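You operate a simulated robot arm through the tools that you are given. There is no shell and no other tool. Be economical: measure what you need, move in short steps, check, and stop when the job is done.

Carry out the task below with a simulated robot arm. There is one attempt and no reset: what you move stays moved.

## Task
Water the mint till its float lies between MIN and MAX, then mist its leaves.
Fine: pour from the watering jug into the side tank; stand the mister on the sill to mist; jug and mister back; leave the thyme.

Only the result counts: the job must be done as asked and must still hold three seconds after the hand-in. Knocking over, shifting, dropping, spilling or breaking anything else fails it.

## Robot
A 7-joint arm with a two-finger parallel gripper, fixed in place. Base frame: the origin is at the foot of the arm, x ahead of it, y to its left, z up. Units: m, degrees, N and s.
With the tool pointing down near the work surface it reaches from about 0.32 to 0.78 m from the base axis. Its first joint turns from -166.0 to 166.0 degrees. Payload 3.91 kg.
Tool frame: the origin (TCP) lies between the finger pads and is the grasp point; the fingertips stand 0.03 m ahead of it; z points along the fingers, y is the line along which they close. Largest opening 0.11 m; finger width 0.02, thickness 0.01; the body of the gripper, 0.048 by 0.112 m, starts 0.055 m behind the TCP.
Orientation is that of the tool frame in the base frame, as a unit quaternion [w, x, y, z]. With the fingers straight down and closing along the base's y, the tool's x points along the base's -x, its y along +y and its z along -z.

## Interface
- The arm moves only by the tool drive_tool. Its argument "series" is a list of rows, each an object of numbers (a shift or turn left out is 0, a gripper value left out holds the last): "dx", "dy", "dz": the shift along the tool's x, y, z in units of 40 mm (1.0 is 40 mm); "wx", "wy", "wz": the turn, a rotation vector about the tool's x, y, z in units of 4 degrees (1.0 is 4 degrees); "gripper": the opening, from 0 (shut) to 1 (fully open). In form: [{"dx": .., "dy": .., "dz": .., "wx": .., "wy": .., "wz": .., "gripper": ..}, ...]. A call has 1 to 12 rows; each row shifts and turns the commanded pose from where the row before left it, along the tool's axes as they then stand. A call with a number of a shift or a turn outside -1 to 1 is refused whole. A row lasts 0.2 s, in which the tool goes at most 0.05 m and 8.6 degrees; a call with a longer step from one row to the next is refused whole, and so is a gripper value outside its range. Where a pose cannot be reached the arm comes as near as it can. A force on the tool above 40 N (or 10 N above the force at the start of the call, whichever is more), or a blocked arm, ends the call early, and 0.2 s more pass. The fingers move at their own pace (about 0.153 m/s each) and stop on an object; they squeeze with about 43 N. The grip force told is the motor's: it shows also when the fingers shut on nothing. Time passes only in rows, and 0.2 s behind the last, so rows that do not move let the fingers close. It gives the time, the measured TCP pose, the force on the tool (base axes), the opening and the grip force at its end, in the units of the frame above (readings bear some noise).
- Cameras (640 x 400 px; columns grow to the right, rows downward): "scene" is fixed at [0.0533, -0.4852, 1.6592]; the picture's right is [0.70, -0.71, 0.00], its down [-0.36, -0.35, -0.86] and it looks along [0.62, 0.60, -0.51] (base axes); focal length 325 px, centre (320, 200). "wrist" rides on the gripper at [0.077, 0.007, -0.114] in the tool frame; the picture's right is [-0.09, 1.00, 0.00], its down [-0.80, -0.07, -0.59] and it looks along [-0.59, -0.05, 0.80] (tool axes); focal length 270 px, centre (320, 200). There is no depth. A picture from a camera that has moved, and an enlarged one, comes with that camera's place and axes in the base frame and with its lens. The place of the scene camera against the robot may be out by one fixed shift of up to 0.025 m in any direction.
- grab_frame(camera): a new picture of that camera. It takes no simulated time.
- lift_body(by): slides the trunk up (or, below 0, down) by that many m; the arm rides with it, the base frame stays. It gives what a move gives, with no picture.
- enlarge(camera, box): a new picture of the part [left, top, right, bottom] of that camera's present view, enlarged. It takes no simulated time.
- sign_off(): hands the job in; it is judged then, once.

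Work in short steps. Places have to be worked out from the pictures, the camera data and where the tool is seen: move nearer, look again, correct. Check each grasp and each placing, and mend what went wrong. You have 120 turns and 64 pictures in all, those below and enlarged ones among them. Open the gripper and draw the arm clear of the work before you hand the job in, unless the task says otherwise; then end with one line.

The tools are called after ">>>" as name(argument=value, ...) on one line, values as JSON. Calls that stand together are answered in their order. drive_tool: Moves the arm, as the interface text tells. Its arguments: {"type":"object","properties":{"series":{"type":"array","items":{"type":"object","properties":{"dx":{"type":"number"},"dy":{"type":"number"},"dz":{"type":"number"},"wx":{"type":"number"},"wy":{"type":"number"},"wz":{"type":"number"},"gripper":{"type":"number"}}}}},"required":["series"]} The other tools are called the same way: lift_body (by) slides the trunk up or down; grab_frame (camera) takes a picture; enlarge (camera, box) takes an enlarged picture of a part of a camera's view; sign_off () hands the job in.

At the start:

```text
t: 0.0
eef_pos: [0.4198, 0.1145, 1.3296]
tool_rot: [0.0, -0.001, 1.0, 0.0]
ft_force: [0.5, 0.4, -0.8]
width: 0.1102
grip_force: 0.1
trunk travel left (down, up): [-0.575, 0.035]
```

scene: 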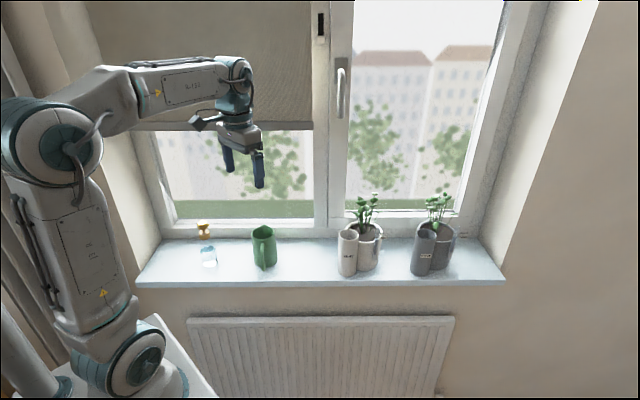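
wrist: 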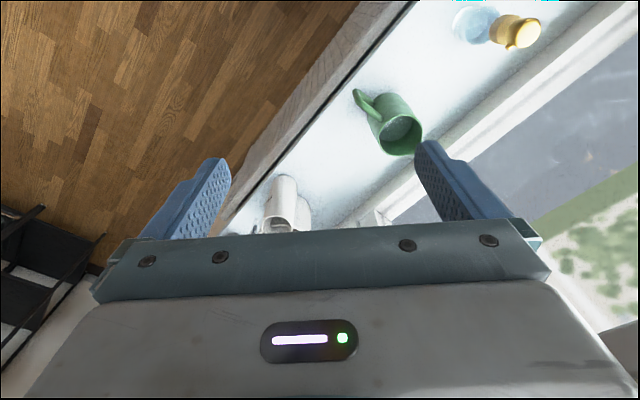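

The scene shows a mister, a green jug and two pots with side tanks on the sill. I'll enlarge them to read labels and geometry.

>>> enlarge(camera="scene", box=[320, 180, 480, 280])

>>> enlarge(camera="scene", box=[170, 200, 298, 280])

```text
4.00 times, centred on (400, 230) of scene
camera zoom: at [0.0533, -0.4852, 1.6592], right [0.7, -0.71, 0.0], down [-0.36, -0.35, -0.86], along [0.62, 0.6, -0.51], focal length 1301 px, centre (0, 80)
```

zoom: 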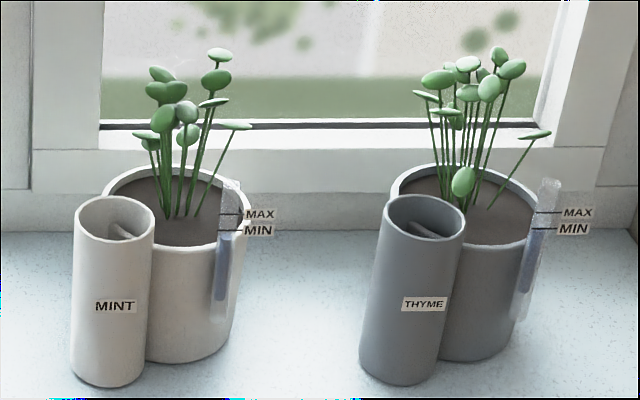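

```text
5.00 times, centred on (234, 240) of scene
camera zoom: at [0.0533, -0.4852, 1.6592], right [0.7, -0.71, 0.0], down [-0.36, -0.35, -0.86], along [0.62, 0.6, -0.51], focal length 1626 px, centre (750, 0)
```

zoom: 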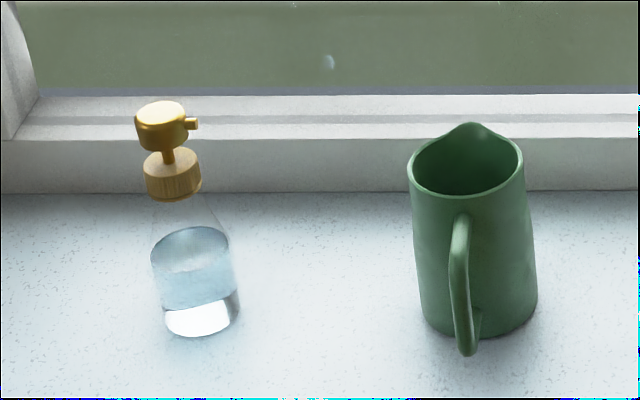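

Sill runs along s=(0.707,-0.707), window normal n=(0.707,0.707). I estimate the mister at (0.47,0.55), jug at (0.63,0.39) with handle toward the room, and mint tank at (0.83,0.11). I'll first test in free air whether the wrist can roll so the camera ends up above when the tool goes horizontal.

>>> drive_tool(series=[{"wz": 1}, {"wz": 1}, {"wz": 1}, {"wz": 1}, {"wz": 1}, {"wz": 1}, {"wz": 1}, {"wz": 1}, {"wz": 1}, {"wz": 1}, {"wz": 1}, {"wz": 1}])

>>> drive_tool(series=[{"wz": 1}, {"wz": 1}, {"wz": 1}, {"wz": 1}, {"wz": 1}, {"wz": 1}, {"wz": 1}, {"wz": 1}, {"wz": 1}, {"wz": 1}, {"wz": 1}, {"wz": 1}])

>>> drive_tool(series=[{"wz": 1}, {"wz": 1}, {"wz": 1}, {"wz": 1}, {"wz": 1}, {"wz": 1}, {"wz": 1}, {"wz": 1}, {"wz": 1}, {"wz": 0.75}])

```text
t: 2.6
eef_pos: [0.4193, 0.1156, 1.3294]
tool_rot: [0.0, 0.407, 0.913, 0.0]
ft_force: [0.2, -0.1, -0.6]
width: 0.1101
grip_force: 0.0
trunk travel left (down, up): [-0.575, 0.035]
```

```text
t: 5.2
eef_pos: [0.4189, 0.1136, 1.3288]
tool_rot: [-0.001, 0.744, 0.668, 0.0]
ft_force: [0.3, 0.9, 0.2]
width: 0.1102
grip_force: 0.0
trunk travel left (down, up): [-0.575, 0.035]
```

```text
t: 7.4
eef_pos: [0.4192, 0.1137, 1.3298]
tool_rot: [-0.001, 0.924, 0.383, 0.0]
ft_force: [-0.3, 0.3, 0.0]
width: 0.1099
grip_force: 0.0
trunk travel left (down, up): [-0.575, 0.035]
```

The wrist allows it, and tool x now points along n. Next I move out a little and pitch the tool 60° up toward the window, still high.

>>> drive_tool(series=[{"wy": 1, "dx": 0.4}, {"wy": 1, "dx": 0.4}, {"wy": 1, "dx": 0.4}, {"wy": 1, "dx": 0.4}, {"wy": 1, "dx": 0.3}, {"wy": 1, "dx": 0.3}, {"wy": 1, "dx": 0.3}, {"wy": 1, "dx": 0.2}, {"wy": 1, "dx": 0.2}, {"wy": 1, "dx": 0.2}, {"wy": 1, "dx": 0.2}, {"wy": 1, "dx": 0.1}])

>>> lift_body(by=-0.3)

>>> grab_frame(camera="wrist")

>>> grab_frame(camera="scene")

```text
t: 10.0
eef_pos: [0.5094, 0.2034, 1.3697]
tool_rot: [-0.156, 0.844, 0.35, 0.375]
ft_force: [0.1, -0.2, -1.1]
width: 0.1101
grip_force: 0.0
trunk travel left (down, up): [-0.575, 0.035]
```

```text
t: 13.0
eef_pos: [0.5102, 0.2027, 1.0704]
tool_rot: [-0.156, 0.844, 0.349, 0.377]
ft_force: [0.5, -0.8, -0.5]
width: 0.1101
grip_force: 0.1
trunk travel left (down, up): [-0.275, 0.335]
```

```text
59 pictures are left
camera wrist: at [0.491, 0.1748, 1.2025], right [0.66, -0.75, -0.07], down [-0.74, -0.64, -0.2], along [0.11, 0.18, -0.98], focal length 270 px, centre (320, 200)
```

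wrist: 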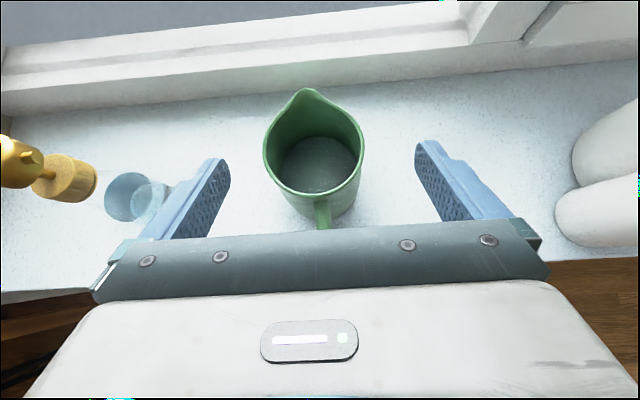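

```text
58 pictures are left
```

scene: 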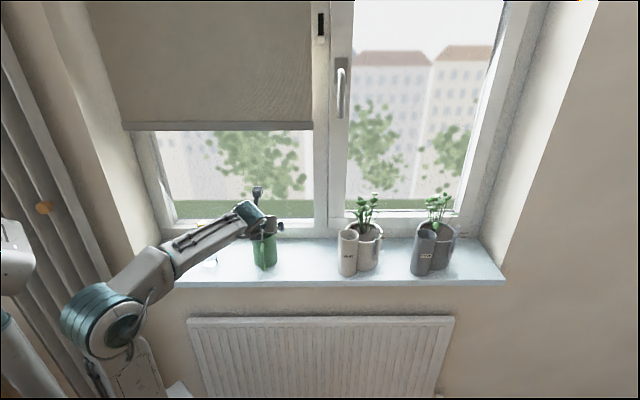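

The wrist view and scene view disagree unless the sill is higher than 0.75 (maybe ~0.87). I'll shift sideways along s for parallax to measure heights accurately.

>>> drive_tool(series=[{"dy": 1}, {"dy": 1}, {"dy": 1}])

>>> grab_frame(camera="wrist")

```text
t: 13.8
eef_pos: [0.5948, 0.1155, 1.07]
tool_rot: [-0.155, 0.844, 0.35, 0.375]
ft_force: [0.3, 0.6, -0.5]
width: 0.1103
grip_force: 0.0
trunk travel left (down, up): [-0.275, 0.335]
```

```text
57 pictures are left
camera wrist: at [0.5759, 0.0866, 1.2026], right [0.66, -0.75, -0.07], down [-0.74, -0.64, -0.2], along [0.11, 0.18, -0.98], focal length 270 px, centre (320, 200)
```

wrist: 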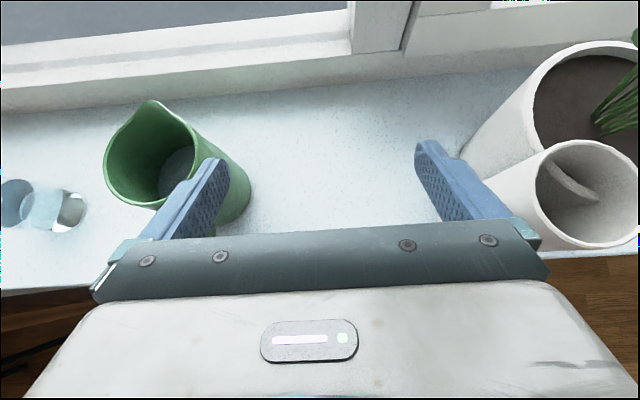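

Parallax gives rim z≈1.01, sill z≈0.865, jug axis ≈(0.556,0.27) and handle about n≈0.51, s≈0.205, z≈0.955. Returning left, backing off and pitching the tool up to about 10° below horizontal.

>>> drive_tool(series=[{"dy": -1}, {"dy": -1}, {"dy": -1}, {"wy": 1, "dz": -0.21, "dx": -0.17}, {"wy": 1, "dz": -0.22, "dx": -0.16}, {"wy": 1, "dz": -0.23, "dx": -0.14}, {"wy": 1, "dz": -0.24, "dx": -0.12}, {"wy": 1, "dz": -0.25, "dx": -0.1}, {"wy": 1, "dz": -0.26, "dx": -0.08}, {"wy": 1, "dz": -0.26, "dx": -0.06}, {"wy": 1, "dz": -0.26, "dx": -0.05}])

>>> grab_frame(camera="wrist")

```text
t: 16.2
eef_pos: [0.4459, 0.1428, 1.0757]
tool_rot: [-0.246, 0.707, 0.293, 0.595]
ft_force: [-0.3, -0.5, 0.3]
width: 0.1101
grip_force: 0.0
trunk travel left (down, up): [-0.275, 0.335]
```

```text
56 pictures are left
camera wrist: at [0.3817, 0.0677, 1.1708], right [0.69, -0.72, -0.09], down [-0.56, -0.46, -0.69], along [0.45, 0.52, -0.72], focal length 270 px, centre (320, 200)
```

wrist: 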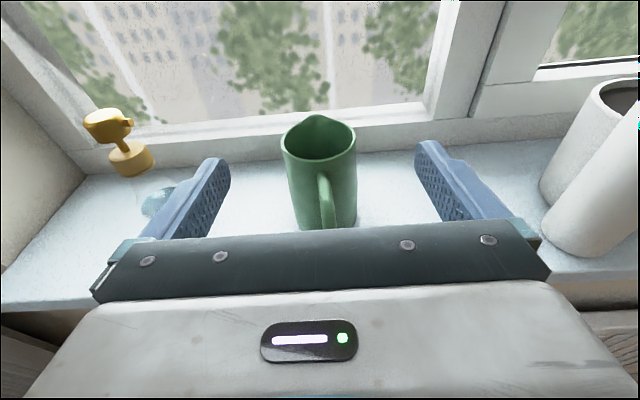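

Handle is at s≈0.213, n≈0.495, spanning z≈0.9–1.0; the tool is aligned at s=0.214. Lowering the trunk to bring the TCP to z≈0.957 and looking.

>>> lift_body(by=-0.118)

>>> grab_frame(camera="wrist")

>>> enlarge(camera="scene", box=[190, 190, 318, 270])

```text
t: 17.7
eef_pos: [0.4455, 0.1431, 0.9585]
tool_rot: [-0.246, 0.707, 0.293, 0.594]
ft_force: [0.1, -0.2, 0.0]
width: 0.1101
grip_force: 0.0
trunk travel left (down, up): [-0.157, 0.453]
```

```text
55 pictures are left
camera wrist: at [0.382, 0.068, 1.0528], right [0.69, -0.72, -0.09], down [-0.56, -0.46, -0.69], along [0.45, 0.52, -0.72], focal length 270 px, centre (320, 200)
```

wrist: 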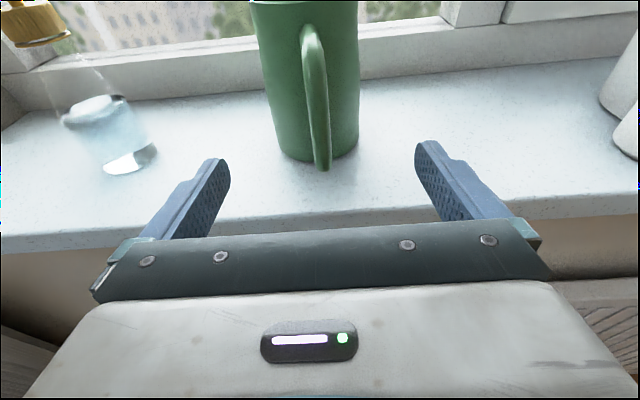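

```text
5.00 times, centred on (254, 230) of scene
camera zoom: at [0.0533, -0.4852, 1.6592], right [0.7, -0.71, 0.0], down [-0.36, -0.35, -0.86], along [0.62, 0.6, -0.51], focal length 1626 px, centre (650, 50)
```

zoom: 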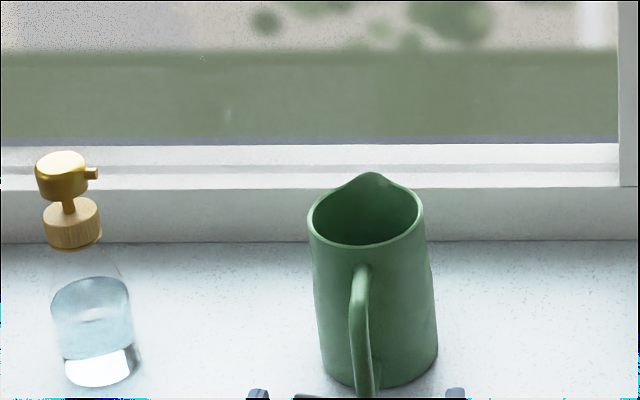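

Triangulation puts the sill at z≈0.89 and the handle bar near n≈0.50, s≈0.215. I advance level by 65 mm with open fingers, then look.

>>> drive_tool(series=[{"dz": 0.53, "dx": 0.094}, {"dz": 0.53, "dx": 0.094}, {"dz": 0.54, "dx": 0.094}])

>>> grab_frame(camera="wrist")

>>> enlarge(camera="scene", box=[202, 205, 330, 285])

```text
t: 18.5
eef_pos: [0.4907, 0.1871, 0.9593]
tool_rot: [-0.246, 0.708, 0.294, 0.594]
ft_force: [-0.2, -0.3, 0.5]
width: 0.1099
grip_force: 0.1
trunk travel left (down, up): [-0.157, 0.453]
```

```text
53 pictures are left
camera wrist: at [0.4256, 0.1131, 1.0535], right [0.69, -0.72, -0.09], down [-0.56, -0.46, -0.69], along [0.45, 0.52, -0.72], focal length 270 px, centre (320, 200)
```

wrist: 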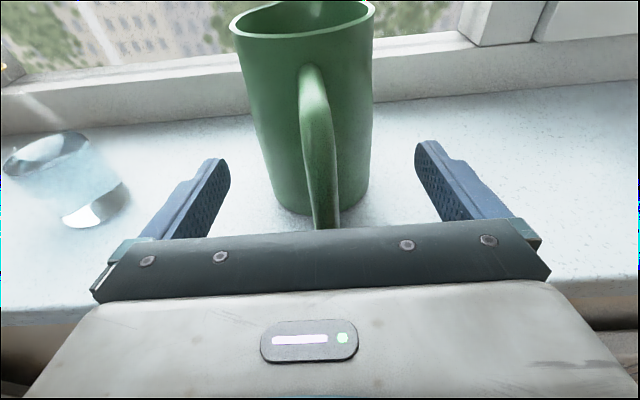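

```text
5.00 times, centred on (266, 245) of scene
camera zoom: at [0.0533, -0.4852, 1.6592], right [0.7, -0.71, 0.0], down [-0.36, -0.35, -0.86], along [0.62, 0.6, -0.51], focal length 1626 px, centre (590, -25)
```

zoom: 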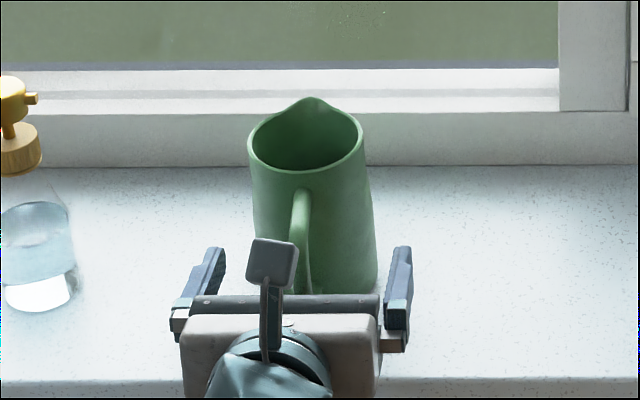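

TCP at n=0.479; the bar sits just ahead of it within the pads, and the wall front is ≈0.515. I nudge 5 mm ahead, 2 mm right, and close.

>>> drive_tool(series=[{"dz": 0.14, "dx": 0.02, "dy": 0.05}, {"gripper": 0}, {"gripper": 0}, {"gripper": 0}, {"gripper": 0}])

>>> grab_frame(camera="wrist")

```text
t: 19.7
eef_pos: [0.4968, 0.191, 0.9597]
tool_rot: [-0.245, 0.708, 0.292, 0.594]
ft_force: [-0.2, 1.3, 0.3]
width: 0.0116
grip_force: 43.0
trunk travel left (down, up): [-0.157, 0.453]
```

```text
51 pictures are left
camera wrist: at [0.4318, 0.1163, 1.0538], right [0.69, -0.71, -0.09], down [-0.56, -0.46, -0.69], along [0.45, 0.52, -0.72], focal length 270 px, centre (320, 200)
```

wrist: 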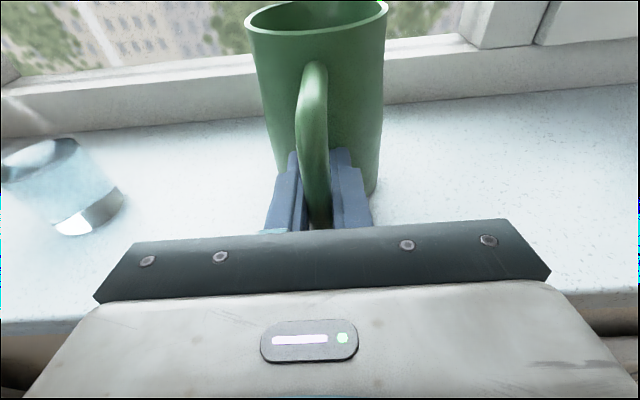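

The fingers hold the handle (11.6 mm). Lifting 3 cm with the trunk to check the hold.

>>> lift_body(by=0.03)

>>> grab_frame(camera="wrist")

```text
t: 20.4
eef_pos: [0.4965, 0.1904, 0.9906]
tool_rot: [-0.245, 0.708, 0.291, 0.595]
ft_force: [0.8, -1.5, 2.0]
width: 0.0114
grip_force: 43.5
trunk travel left (down, up): [-0.187, 0.423]
```

```text
50 pictures are left
camera wrist: at [0.432, 0.1152, 1.0846], right [0.69, -0.72, -0.09], down [-0.56, -0.46, -0.69], along [0.45, 0.52, -0.72], focal length 270 px, centre (320, 200)
```

wrist: 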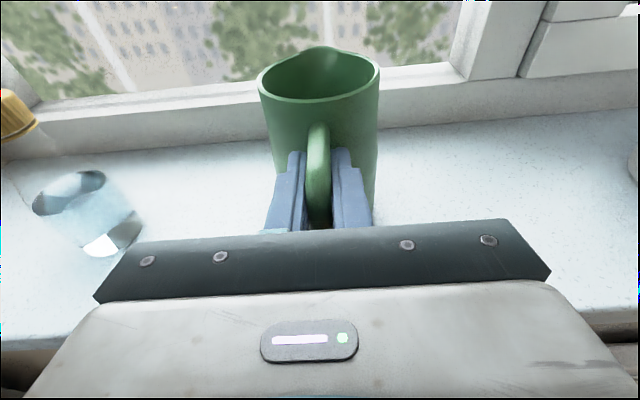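

The jug shifted in the wrist view, so it slipped or tilted. Checking from the scene camera.

>>> enlarge(camera="scene", box=[202, 205, 330, 285])

```text
5.00 times, centred on (266, 245) of scene
camera zoom: at [0.0533, -0.4852, 1.6592], right [0.7, -0.71, 0.0], down [-0.36, -0.35, -0.86], along [0.62, 0.6, -0.51], focal length 1626 px, centre (590, -25)
```

zoom: 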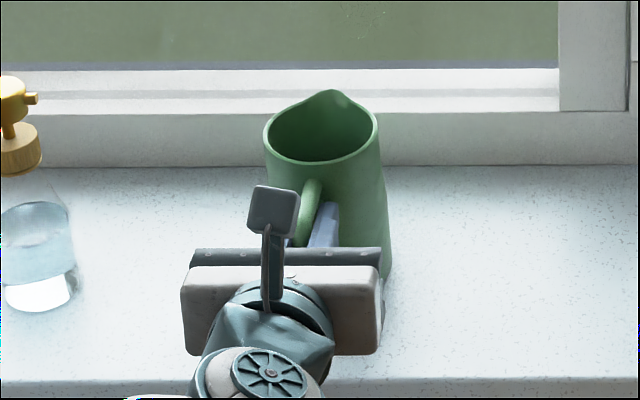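

>>> enlarge(camera="wrist", box=[224, 40, 416, 240])

```text
2.00 times, centred on (320, 140) of wrist
camera zoom: at [0.432, 0.1152, 1.0846], right [0.69, -0.72, -0.09], down [-0.56, -0.46, -0.69], along [0.45, 0.52, -0.72], focal length 541 px, centre (320, 320)
```

zoom: 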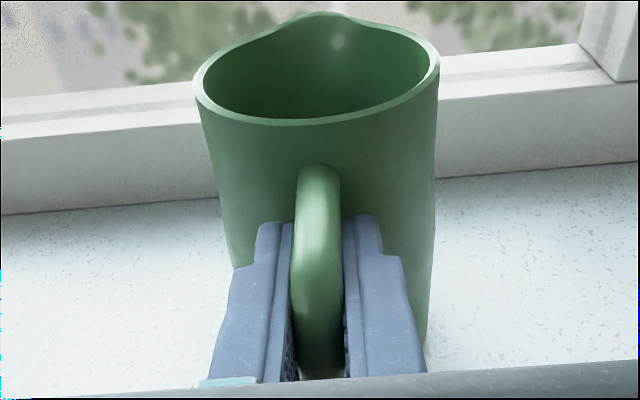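

The jug appears to still be standing on the sill, with the fingers having slid up the bar. I'll lower back to mid-bar, re-open, move slightly deeper and re-grip, watching the forces.

>>> drive_tool(series=[{"dx": 0.1}, {}, {}])

>>> enlarge(camera="wrist", box=[224, 40, 416, 240])

```text
t: 21.2
eef_pos: [0.4962, 0.1918, 0.992]
tool_rot: [-0.246, 0.708, 0.293, 0.593]
ft_force: [0.0, 0.1, -0.7]
width: 0.0117
grip_force: 43.1
trunk travel left (down, up): [-0.187, 0.423]
```

```text
2.00 times, centred on (320, 140) of wrist
camera zoom: at [0.4323, 0.117, 1.0871], right [0.69, -0.71, -0.09], down [-0.56, -0.46, -0.68], along [0.45, 0.52, -0.72], focal length 541 px, centre (320, 320)
```

zoom: 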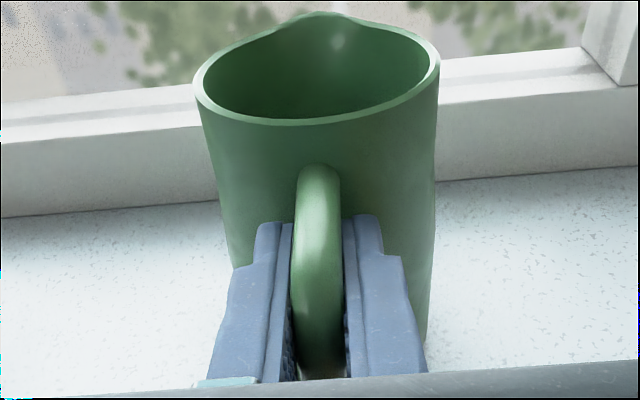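

After that small rise the jug stayed fixed in the wrist frame, so it may be held now. Lifting 3 cm more and checking both views.

>>> lift_body(by=0.03)

>>> enlarge(camera="wrist", box=[224, 40, 416, 240])

>>> enlarge(camera="scene", box=[202, 205, 330, 285])

```text
t: 22.0
eef_pos: [0.4964, 0.1915, 1.0239]
tool_rot: [-0.246, 0.708, 0.293, 0.594]
ft_force: [-0.6, -0.2, -5.9]
width: 0.0116
grip_force: 42.9
trunk travel left (down, up): [-0.217, 0.393]
```

```text
2.00 times, centred on (320, 140) of wrist
camera zoom: at [0.4323, 0.1168, 1.1173], right [0.69, -0.72, -0.09], down [-0.56, -0.46, -0.69], along [0.45, 0.52, -0.72], focal length 541 px, centre (320, 320)
```

zoom: 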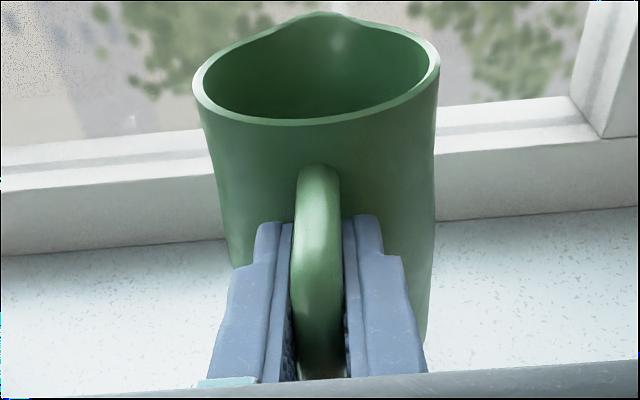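

```text
5.00 times, centred on (266, 245) of scene
camera zoom: at [0.0533, -0.4852, 1.6592], right [0.7, -0.71, 0.0], down [-0.36, -0.35, -0.86], along [0.62, 0.6, -0.51], focal length 1626 px, centre (590, -25)
```

zoom: 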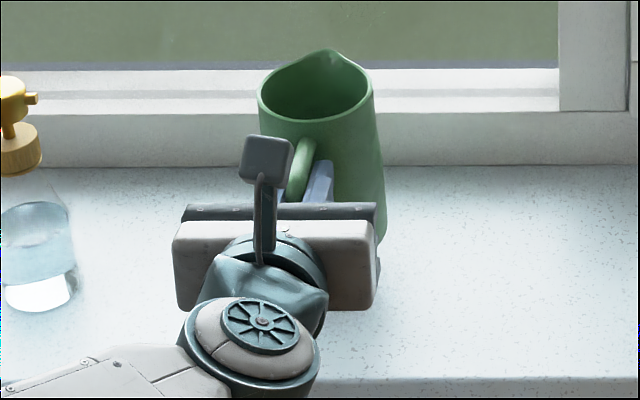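

The jug is now firmly held (≈6 N, fixed in the hand), upright, with its base ≈0.10 below the TCP. Tank rim is triangulated at n≈0.493, s≈0.482, z≈1.055. I'll raise 0.2 m and carry it over to s≈0.474, n≈0.42.

>>> lift_body(by=0.2)

>>> drive_tool(series=[{"dy": 0.3, "dz": -0.15}, {"dy": 0.6, "dz": -0.2}, {"dy": 0.7, "dz": -0.2}, {"dy": 0.7, "dz": -0.2}, {"dy": 0.7, "dz": -0.2}, {"dy": 0.7, "dz": -0.2}, {"dy": 0.7, "dz": -0.2}, {"dy": 0.7, "dz": -0.15}, {"dy": 0.6, "dz": -0.1}, {"dy": 0.5}, {"dy": 0.3}])

>>> grab_frame(camera="wrist")

>>> grab_frame(camera="scene")

```text
t: 24.1
eef_pos: [0.4968, 0.192, 1.2235]
tool_rot: [-0.246, 0.708, 0.293, 0.594]
ft_force: [0.0, 0.1, -5.8]
width: 0.0117
grip_force: 42.8
trunk travel left (down, up): [-0.417, 0.193]
```

```text
t: 26.6
eef_pos: [0.6357, -0.0381, 1.2333]
tool_rot: [-0.247, 0.707, 0.293, 0.594]
ft_force: [-0.2, 0.0, -5.7]
width: 0.0116
grip_force: 43.1
trunk travel left (down, up): [-0.417, 0.193]
```

```text
44 pictures are left
camera wrist: at [0.5709, -0.1119, 1.3276], right [0.69, -0.71, -0.09], down [-0.56, -0.46, -0.69], along [0.45, 0.52, -0.72], focal length 270 px, centre (320, 200)
```

wrist: 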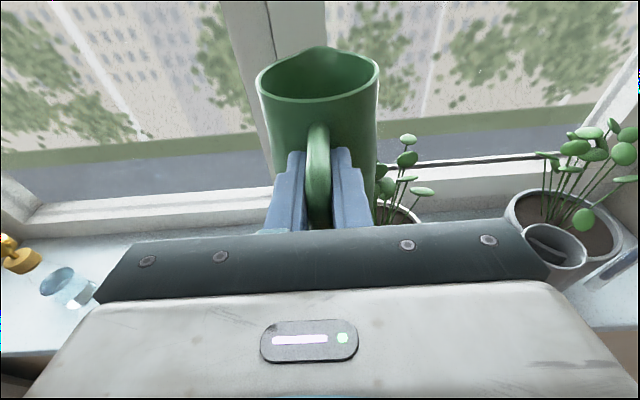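

```text
43 pictures are left
```

scene: 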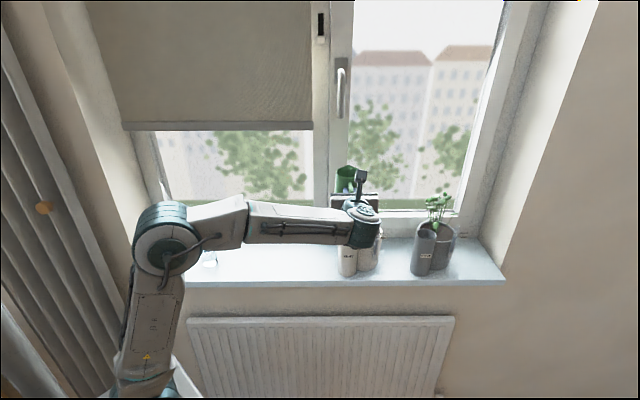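

Jug is over the tank region, but leaves are close on its right. I back off 6 cm, then tilt 40° nose-down there, with TCP held.

>>> drive_tool(series=[{"dz": -0.75}, {"dz": -0.75}, {"wy": -1}, {"wy": -1}, {"wy": -1}, {"wy": -1}, {"wy": -1}, {"wy": -1}, {"wy": -1}, {"wy": -1}, {"wy": -1}, {"wy": -1}])

>>> grab_frame(camera="wrist")

>>> enlarge(camera="scene", box=[300, 150, 460, 290])

```text
t: 29.1
eef_pos: [0.5937, -0.0794, 1.2433]
tool_rot: [-0.131, 0.868, 0.36, 0.314]
ft_force: [0.1, -0.2, -5.9]
width: 0.0116
grip_force: 42.9
trunk travel left (down, up): [-0.417, 0.193]
```

```text
42 pictures are left
camera wrist: at [0.5898, -0.0933, 1.3796], right [0.66, -0.75, -0.06], down [-0.75, -0.65, -0.06], along [0.01, 0.08, -1.0], focal length 270 px, centre (320, 200)
```

wrist: 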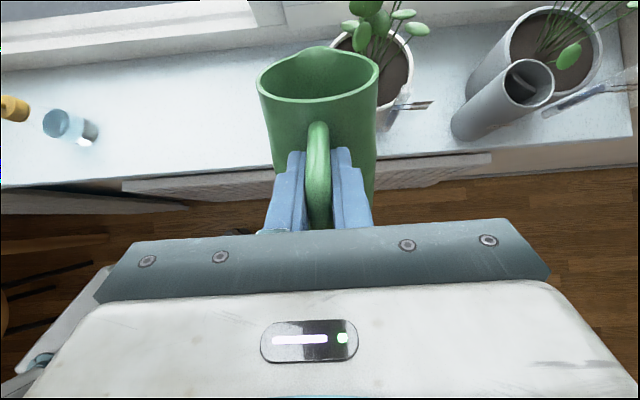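

```text
2.86 times, centred on (380, 220) of scene
camera zoom: at [0.0533, -0.4852, 1.6592], right [0.7, -0.71, 0.0], down [-0.36, -0.35, -0.86], along [0.62, 0.6, -0.51], focal length 929 px, centre (149, 143)
```

zoom: 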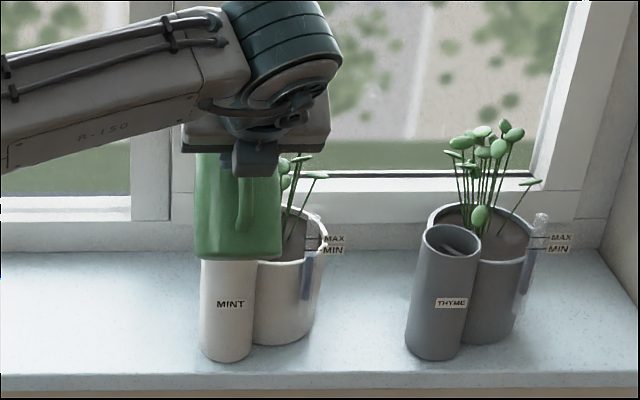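

Tank is best placed at s≈0.485, n≈0.494, rim z≈1.05; the lip (8 mm right of the TCP) is in line with it. Tilting to 50° and lowering so the lip is just above the tank's near rim.

>>> drive_tool(series=[{"wy": -1}, {"wy": -1}, {"wy": -0.5}, {"dz": 0.5, "dx": -0.15}, {"dz": 0.5, "dx": -0.15}, {"dz": 0.5, "dx": -0.15}, {"dz": 0.3, "dx": -0.1}])

>>> grab_frame(camera="wrist")

>>> enlarge(camera="scene", box=[320, 180, 448, 280])

```text
t: 30.8
eef_pos: [0.6078, -0.0672, 1.1719]
tool_rot: [-0.099, 0.893, 0.369, 0.24]
ft_force: [0.7, -0.4, -6.9]
width: 0.0117
grip_force: 43.0
trunk travel left (down, up): [-0.417, 0.193]
```

```text
40 pictures are left
camera wrist: at [0.6197, -0.0648, 1.3078], right [0.65, -0.76, -0.04], down [-0.75, -0.65, 0.11], along [-0.12, -0.04, -0.99], focal length 270 px, centre (320, 200)
```

wrist: 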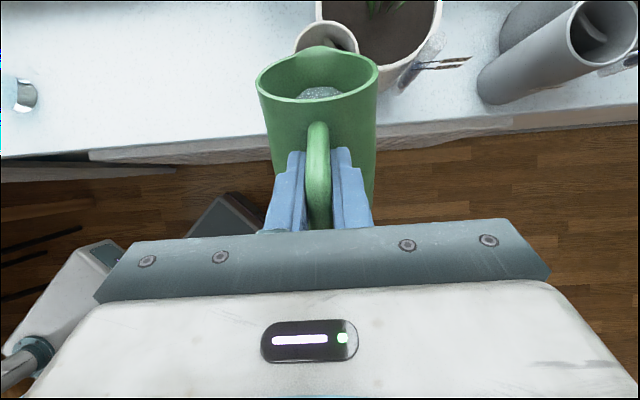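

```text
4.00 times, centred on (384, 230) of scene
camera zoom: at [0.0533, -0.4852, 1.6592], right [0.7, -0.71, 0.0], down [-0.36, -0.35, -0.86], along [0.62, 0.6, -0.51], focal length 1301 px, centre (64, 80)
```

zoom: 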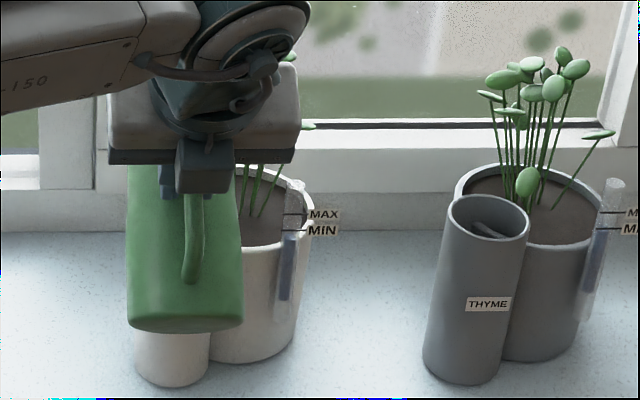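

The lip is over the tank's near half, ~9 mm left of centre; water is visible inside. I shift right 8 mm, tilt 8° more about the lip, and zoom on the gauge for a baseline.

>>> drive_tool(series=[{"dy": 0.2}, {"wy": -1, "dx": 0.207, "dz": -0.069}, {"wy": -1, "dx": 0.207, "dz": -0.069}, {}])

>>> enlarge(camera="scene", box=[364, 215, 404, 265])

>>> grab_frame(camera="wrist")

```text
t: 31.8
eef_pos: [0.6216, -0.0633, 1.1826]
tool_rot: [-0.072, 0.907, 0.376, 0.175]
ft_force: [0.1, 0.3, -6.0]
width: 0.0119
grip_force: 43.2
trunk travel left (down, up): [-0.417, 0.193]
```

```text
8.00 times, centred on (384, 240) of scene
camera zoom: at [0.0533, -0.4852, 1.6592], right [0.7, -0.71, 0.0], down [-0.36, -0.35, -0.86], along [0.62, 0.6, -0.51], focal length 2602 px, centre (-192, -120)
```

zoom: 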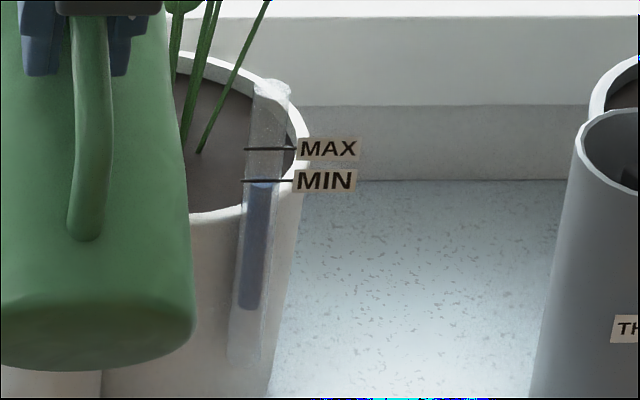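

```text
37 pictures are left
camera wrist: at [0.6476, -0.048, 1.317], right [0.65, -0.76, -0.03], down [-0.73, -0.63, 0.25], along [-0.21, -0.14, -0.97], focal length 270 px, centre (320, 200)
```

wrist: 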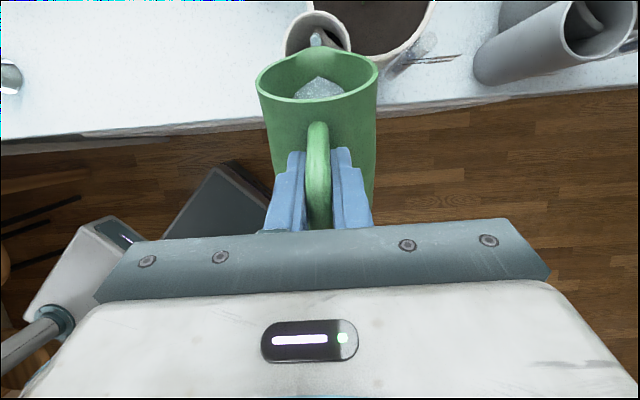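

Water is already streaming into the tank at 58° and the float is right at MIN. I hold for a short moment and recheck the gauge.

>>> drive_tool(series=[{}, {}])

>>> enlarge(camera="scene", box=[364, 215, 404, 265])

>>> enlarge(camera="wrist", box=[224, 0, 416, 120])

```text
t: 32.4
eef_pos: [0.6219, -0.0643, 1.1842]
tool_rot: [-0.073, 0.907, 0.375, 0.176]
ft_force: [-0.1, 0.0, -5.9]
width: 0.0116
grip_force: 43.2
trunk travel left (down, up): [-0.417, 0.193]
```

```text
8.00 times, centred on (384, 240) of scene
camera zoom: at [0.0533, -0.4852, 1.6592], right [0.7, -0.71, 0.0], down [-0.36, -0.35, -0.86], along [0.62, 0.6, -0.51], focal length 2602 px, centre (-192, -120)
```

zoom: 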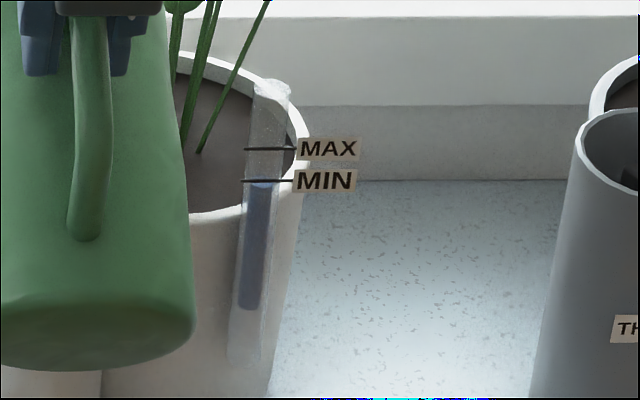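

```text
3.33 times, centred on (320, 60) of wrist
camera zoom: at [0.6474, -0.0481, 1.3171], right [0.65, -0.76, -0.03], down [-0.73, -0.63, 0.25], along [-0.21, -0.14, -0.97], focal length 901 px, centre (320, 667)
```

zoom: 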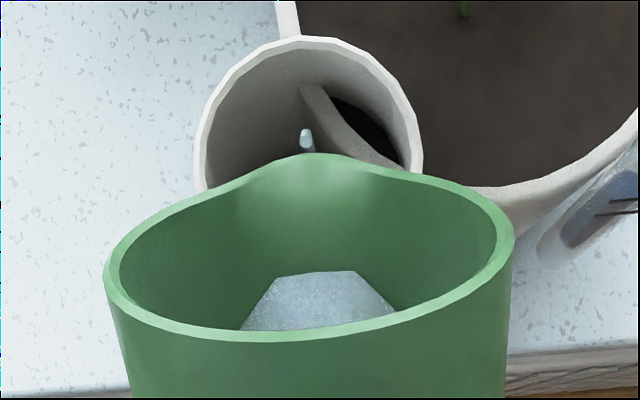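

Only drops now, landing well inside the tank; the float is unchanged so far. Tilting 4° more and holding.

>>> drive_tool(series=[{"wy": -0.5, "dx": 0.1, "dz": -0.035}, {"wy": -0.5, "dx": 0.1, "dz": -0.035}, {}, {}, {}])

>>> enlarge(camera="scene", box=[364, 215, 404, 265])

```text
t: 33.5
eef_pos: [0.6268, -0.0599, 1.1893]
tool_rot: [-0.06, 0.913, 0.378, 0.144]
ft_force: [0.2, -0.1, -5.7]
width: 0.012
grip_force: 43.1
trunk travel left (down, up): [-0.417, 0.193]
```

```text
8.00 times, centred on (384, 240) of scene
camera zoom: at [0.0533, -0.4852, 1.6592], right [0.7, -0.71, 0.0], down [-0.36, -0.35, -0.86], along [0.62, 0.6, -0.51], focal length 2602 px, centre (-192, -120)
```

zoom: 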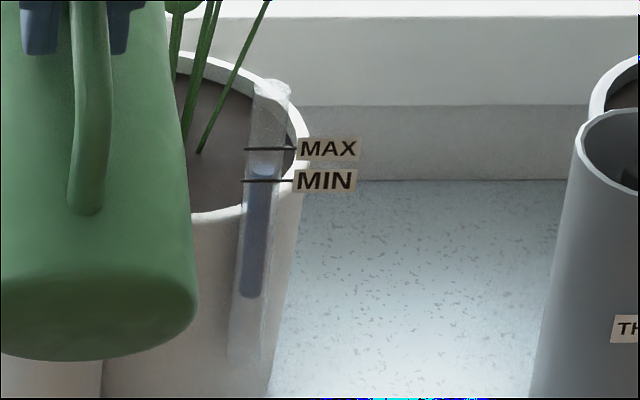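

The float has risen by ~13 px; its top is now between MIN and MAX. I tilt back 12° to stop the flow and recheck for lag.

>>> drive_tool(series=[{"wy": 1, "dx": -0.207, "dz": 0.069}, {"wy": 1, "dx": -0.207, "dz": 0.069}, {"wy": 1, "dx": -0.207, "dz": 0.069}, {}, {}])

>>> enlarge(camera="scene", box=[364, 215, 404, 265])

>>> enlarge(camera="wrist", box=[224, 0, 416, 120])

```text
t: 34.8
eef_pos: [0.6109, -0.0733, 1.1716]
tool_rot: [-0.099, 0.893, 0.37, 0.239]
ft_force: [0.2, 0.0, -3.8]
width: 0.0119
grip_force: 42.8
trunk travel left (down, up): [-0.417, 0.193]
```

```text
8.00 times, centred on (384, 240) of scene
camera zoom: at [0.0533, -0.4852, 1.6592], right [0.7, -0.71, 0.0], down [-0.36, -0.35, -0.86], along [0.62, 0.6, -0.51], focal length 2602 px, centre (-192, -120)
```

zoom: 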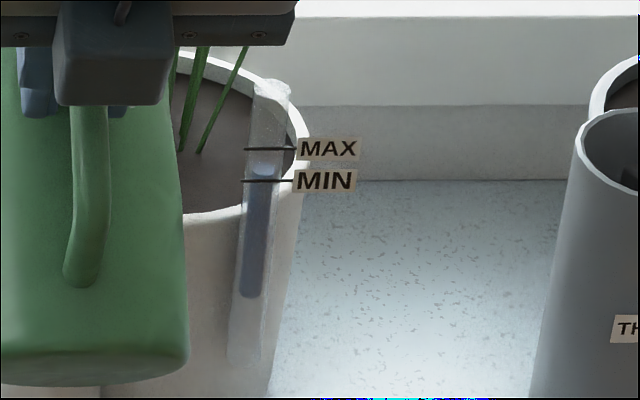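

```text
3.33 times, centred on (320, 60) of wrist
camera zoom: at [0.6239, -0.0704, 1.3092], right [0.65, -0.76, -0.04], down [-0.75, -0.65, 0.11], along [-0.12, -0.04, -0.99], focal length 901 px, centre (320, 667)
```

zoom: 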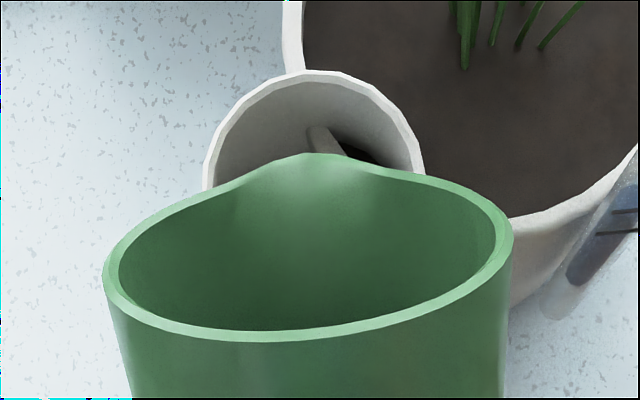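

Flow stopped and the float looks settled. A tighter zoom to confirm its top against the marks.

>>> enlarge(camera="scene", box=[390, 228, 406, 243])

```text
16.00 times, centred on (398, 236) of scene
camera zoom: at [0.0533, -0.4852, 1.6592], right [0.7, -0.71, 0.0], down [-0.36, -0.35, -0.86], along [0.62, 0.6, -0.51], focal length 5205 px, centre (-928, -368)
```

zoom: 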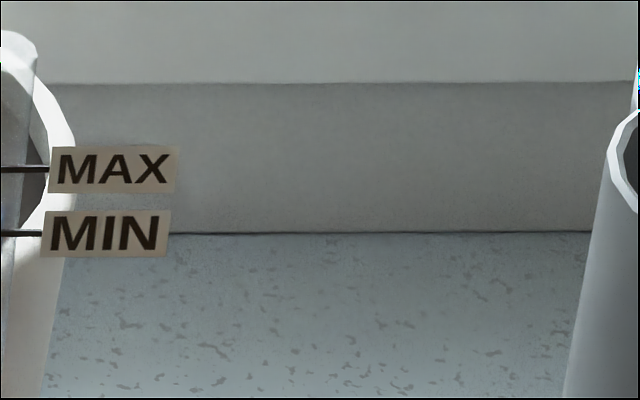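

>>> enlarge(camera="scene", box=[365, 230, 393, 254])

```text
16.00 times, centred on (379, 242) of scene
camera zoom: at [0.0533, -0.4852, 1.6592], right [0.7, -0.71, 0.0], down [-0.36, -0.35, -0.86], along [0.62, 0.6, -0.51], focal length 5205 px, centre (-624, -472)
```

zoom: 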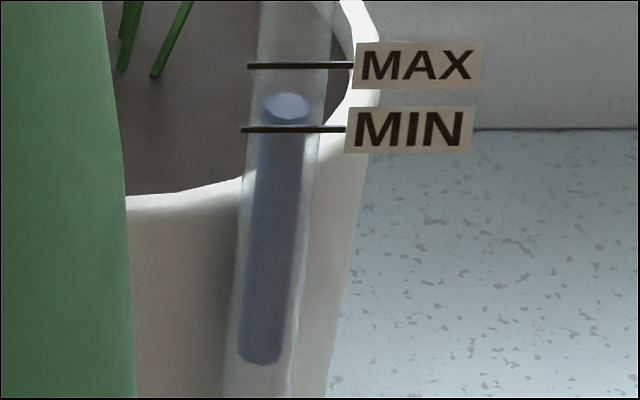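

The float top shows about 40% up from MIN to MAX, but the marks lie in front of it, so parallax makes it look higher than it is. I'll add a small dribble: tilt to 62° again with a brief dwell and return.

>>> drive_tool(series=[{"wy": -1, "dx": 0.207, "dz": -0.069}, {"wy": -1, "dx": 0.207, "dz": -0.069}, {"wy": -1, "dx": 0.207, "dz": -0.069}, {}])

>>> enlarge(camera="scene", box=[365, 230, 393, 254])

>>> enlarge(camera="wrist", box=[224, 0, 416, 120])

```text
t: 35.8
eef_pos: [0.6255, -0.06, 1.1896]
tool_rot: [-0.06, 0.913, 0.378, 0.144]
ft_force: [0.2, 0.3, -4.8]
width: 0.0118
grip_force: 42.3
trunk travel left (down, up): [-0.417, 0.193]
```

```text
16.00 times, centred on (379, 242) of scene
camera zoom: at [0.0533, -0.4852, 1.6592], right [0.7, -0.71, 0.0], down [-0.36, -0.35, -0.86], along [0.62, 0.6, -0.51], focal length 5205 px, centre (-624, -472)
```

zoom: 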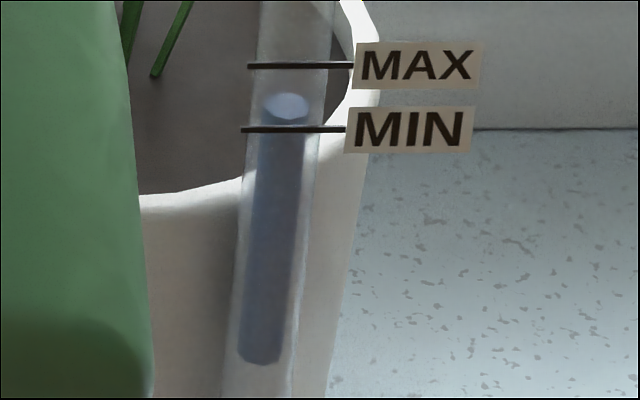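

```text
3.33 times, centred on (320, 60) of wrist
camera zoom: at [0.657, -0.0376, 1.321], right [0.64, -0.76, -0.03], down [-0.72, -0.62, 0.32], along [-0.26, -0.19, -0.95], focal length 901 px, centre (320, 667)
```

zoom: 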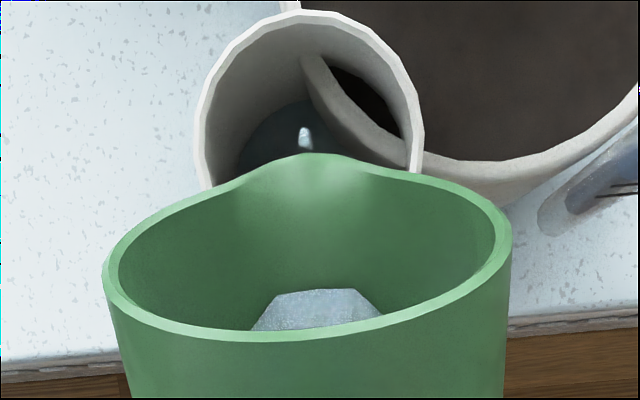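

A thin stream runs again but the float hasn't moved. Tilting ~2° more with a short dwell.

>>> drive_tool(series=[{"wy": -0.5, "dx": 0.1, "dz": -0.035}, {}, {}])

>>> enlarge(camera="scene", box=[365, 230, 393, 254])

```text
t: 36.5
eef_pos: [0.6283, -0.0575, 1.1928]
tool_rot: [-0.052, 0.915, 0.379, 0.128]
ft_force: [-0.3, -0.5, -4.3]
width: 0.0117
grip_force: 42.7
trunk travel left (down, up): [-0.417, 0.193]
```

```text
16.00 times, centred on (379, 242) of scene
camera zoom: at [0.0533, -0.4852, 1.6592], right [0.7, -0.71, 0.0], down [-0.36, -0.35, -0.86], along [0.62, 0.6, -0.51], focal length 5205 px, centre (-624, -472)
```

zoom: 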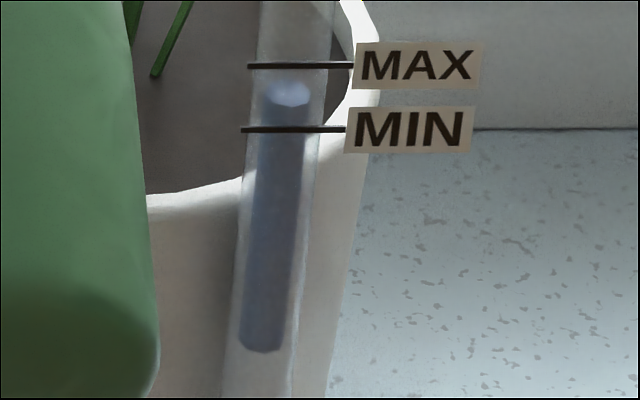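

Float top is now at ~58% apparent, right where I want it. Tilting back about the lip, then I'll withdraw.

>>> drive_tool(series=[{"wy": 1, "dx": -0.207, "dz": 0.069}, {"wy": 1, "dx": -0.207, "dz": 0.069}, {"wy": 1, "dx": -0.207, "dz": 0.069}, {"wy": 1, "dx": -0.15, "dz": 0}, {}, {}])

>>> enlarge(camera="scene", box=[365, 230, 393, 254])

```text
t: 38.0
eef_pos: [0.6102, -0.0757, 1.1744]
tool_rot: [-0.106, 0.888, 0.368, 0.254]
ft_force: [-0.5, 0.0, -5.2]
width: 0.0117
grip_force: 43.1
trunk travel left (down, up): [-0.417, 0.193]
```

```text
16.00 times, centred on (379, 242) of scene
camera zoom: at [0.0533, -0.4852, 1.6592], right [0.7, -0.71, 0.0], down [-0.36, -0.35, -0.86], along [0.62, 0.6, -0.51], focal length 5205 px, centre (-624, -472)
```

zoom: 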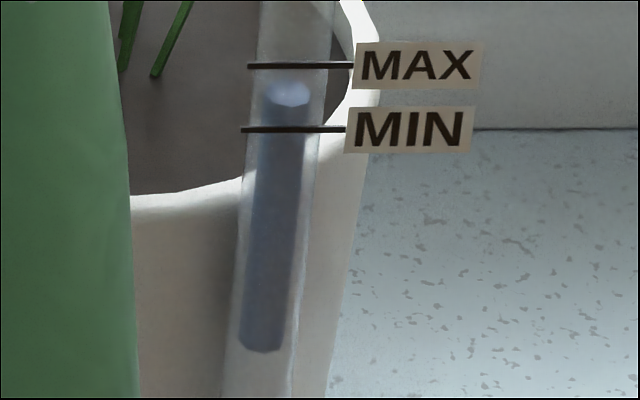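

Float holds steady. Withdrawing up and back, then uprighting the jug.

>>> drive_tool(series=[{"dz": -0.6, "dx": -0.05}, {"dz": -0.7, "dx": -0.06}, {"dz": -0.7, "dx": -0.06}, {"dz": -0.5, "dx": -0.04}])

>>> drive_tool(series=[{"wy": 1}, {"wy": 1}, {"wy": 1}, {"wy": 1}, {"wy": 1}, {"wy": 1}, {"wy": 1}, {"wy": 1}, {"wy": 1}, {"wy": 1}, {"wy": 1}, {"wy": 1}])

```text
t: 39.0
eef_pos: [0.5652, -0.1173, 1.2557]
tool_rot: [-0.105, 0.888, 0.368, 0.255]
ft_force: [0.0, -0.2, -4.1]
width: 0.0116
grip_force: 43.3
trunk travel left (down, up): [-0.417, 0.193]
```

```text
t: 41.5
eef_pos: [0.5644, -0.1195, 1.2554]
tool_rot: [-0.246, 0.707, 0.293, 0.595]
ft_force: [-0.1, -0.5, -5.2]
width: 0.0114
grip_force: 42.8
trunk travel left (down, up): [-0.417, 0.193]
```

Upright again. Carrying back to above the jug's original spot (TCP n≈0.479, s≈0.207), then lowering.

>>> drive_tool(series=[{"dy": -0.5}, {"dy": -0.9}, {"dy": -0.9}, {"dy": -0.9, "dz": 0.3, "dx": 0.05}, {"dy": -0.9, "dz": 0.5, "dx": 0.09}, {"dy": -0.9, "dz": 0.5, "dx": 0.09}, {"dy": -0.9, "dz": 0.6, "dx": 0.1}, {"dy": -0.6, "dz": 0.7, "dx": 0.12}, {"dy": -0.3, "dz": 0.7, "dx": 0.12}, {"dy": -0.12, "dz": 0.5, "dx": 0.09}, {"dz": 0.3, "dx": 0.05}])

>>> lift_body(by=-0.22)

>>> grab_frame(camera="wrist")

>>> enlarge(camera="scene", box=[170, 200, 298, 280])

```text
t: 44.0
eef_pos: [0.4898, 0.1975, 1.2534]
tool_rot: [-0.246, 0.708, 0.293, 0.593]
ft_force: [0.5, 0.6, -4.5]
width: 0.0116
grip_force: 42.8
trunk travel left (down, up): [-0.417, 0.193]
```

```text
t: 46.3
eef_pos: [0.488, 0.1968, 1.0329]
tool_rot: [-0.246, 0.708, 0.293, 0.594]
ft_force: [-0.1, -0.4, -5.0]
width: 0.0115
grip_force: 43.2
trunk travel left (down, up): [-0.197, 0.413]
```

```text
25 pictures are left
camera wrist: at [0.4235, 0.122, 1.1278], right [0.69, -0.72, -0.09], down [-0.56, -0.46, -0.69], along [0.45, 0.52, -0.72], focal length 270 px, centre (320, 200)
```

wrist: 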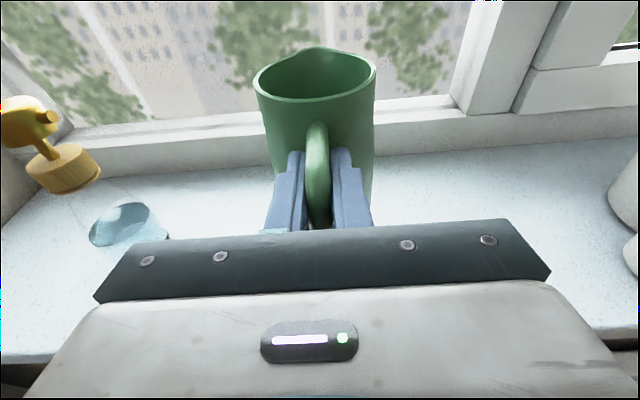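

```text
5.00 times, centred on (234, 240) of scene
camera zoom: at [0.0533, -0.4852, 1.6592], right [0.7, -0.71, 0.0], down [-0.36, -0.35, -0.86], along [0.62, 0.6, -0.51], focal length 1626 px, centre (750, 0)
```

zoom: 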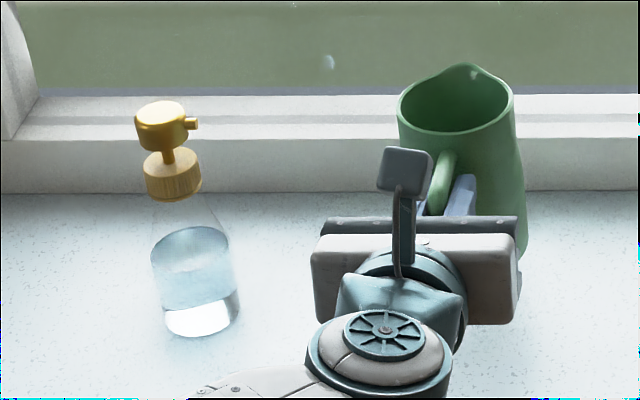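

Fine alignment against the first picture: +6 mm along s, −6 mm along n. Then lower close to contact.

>>> drive_tool(series=[{"dy": 0.16, "dz": -0.15, "dx": -0.025}, {}])

>>> lift_body(by=-0.036)

>>> drive_tool(series=[{"dx": -0.07, "dz": 0.012}, {"dx": -0.05, "dz": 0.009}, {}])

```text
t: 46.9
eef_pos: [0.4879, 0.1872, 1.034]
tool_rot: [-0.246, 0.708, 0.294, 0.594]
ft_force: [0.4, 0.8, -4.3]
width: 0.0116
grip_force: 42.7
trunk travel left (down, up): [-0.197, 0.413]
```

```text
t: 47.7
eef_pos: [0.488, 0.1871, 0.9965]
tool_rot: [-0.245, 0.708, 0.293, 0.594]
ft_force: [-1.5, 0.5, -5.1]
width: 0.0117
grip_force: 43.0
trunk travel left (down, up): [-0.161, 0.449]
```

```text
t: 48.5
eef_pos: [0.489, 0.188, 0.9941]
tool_rot: [-0.246, 0.708, 0.293, 0.594]
ft_force: [0.3, 0.3, -5.0]
width: 0.0115
grip_force: 43.0
trunk travel left (down, up): [-0.161, 0.449]
```

Still hanging freely. Continuing down in small steps watching the force.

>>> drive_tool(series=[{"dx": -0.07, "dz": 0.012}, {}])

>>> drive_tool(series=[{"dx": -0.05, "dz": 0.009}, {}])

>>> drive_tool(series=[{"dx": -0.05, "dz": 0.009}, {}])

```text
t: 49.1
eef_pos: [0.4882, 0.1871, 0.9904]
tool_rot: [-0.246, 0.707, 0.293, 0.595]
ft_force: [2.1, 2.1, 1.6]
width: 0.0114
grip_force: 42.9
trunk travel left (down, up): [-0.161, 0.449]
```

```text
t: 49.7
eef_pos: [0.4869, 0.1863, 0.9902]
tool_rot: [-0.246, 0.707, 0.293, 0.595]
ft_force: [2.6, 2.1, 14.5]
width: 0.0115
grip_force: 42.9
trunk travel left (down, up): [-0.161, 0.449]
```

```text
t: 50.3
eef_pos: [0.487, 0.1861, 0.9887]
tool_rot: [-0.246, 0.706, 0.294, 0.595]
ft_force: [-3.5, -3.4, 24.0]
width: 0.0115
grip_force: 43.2
trunk travel left (down, up): [-0.161, 0.449]
```

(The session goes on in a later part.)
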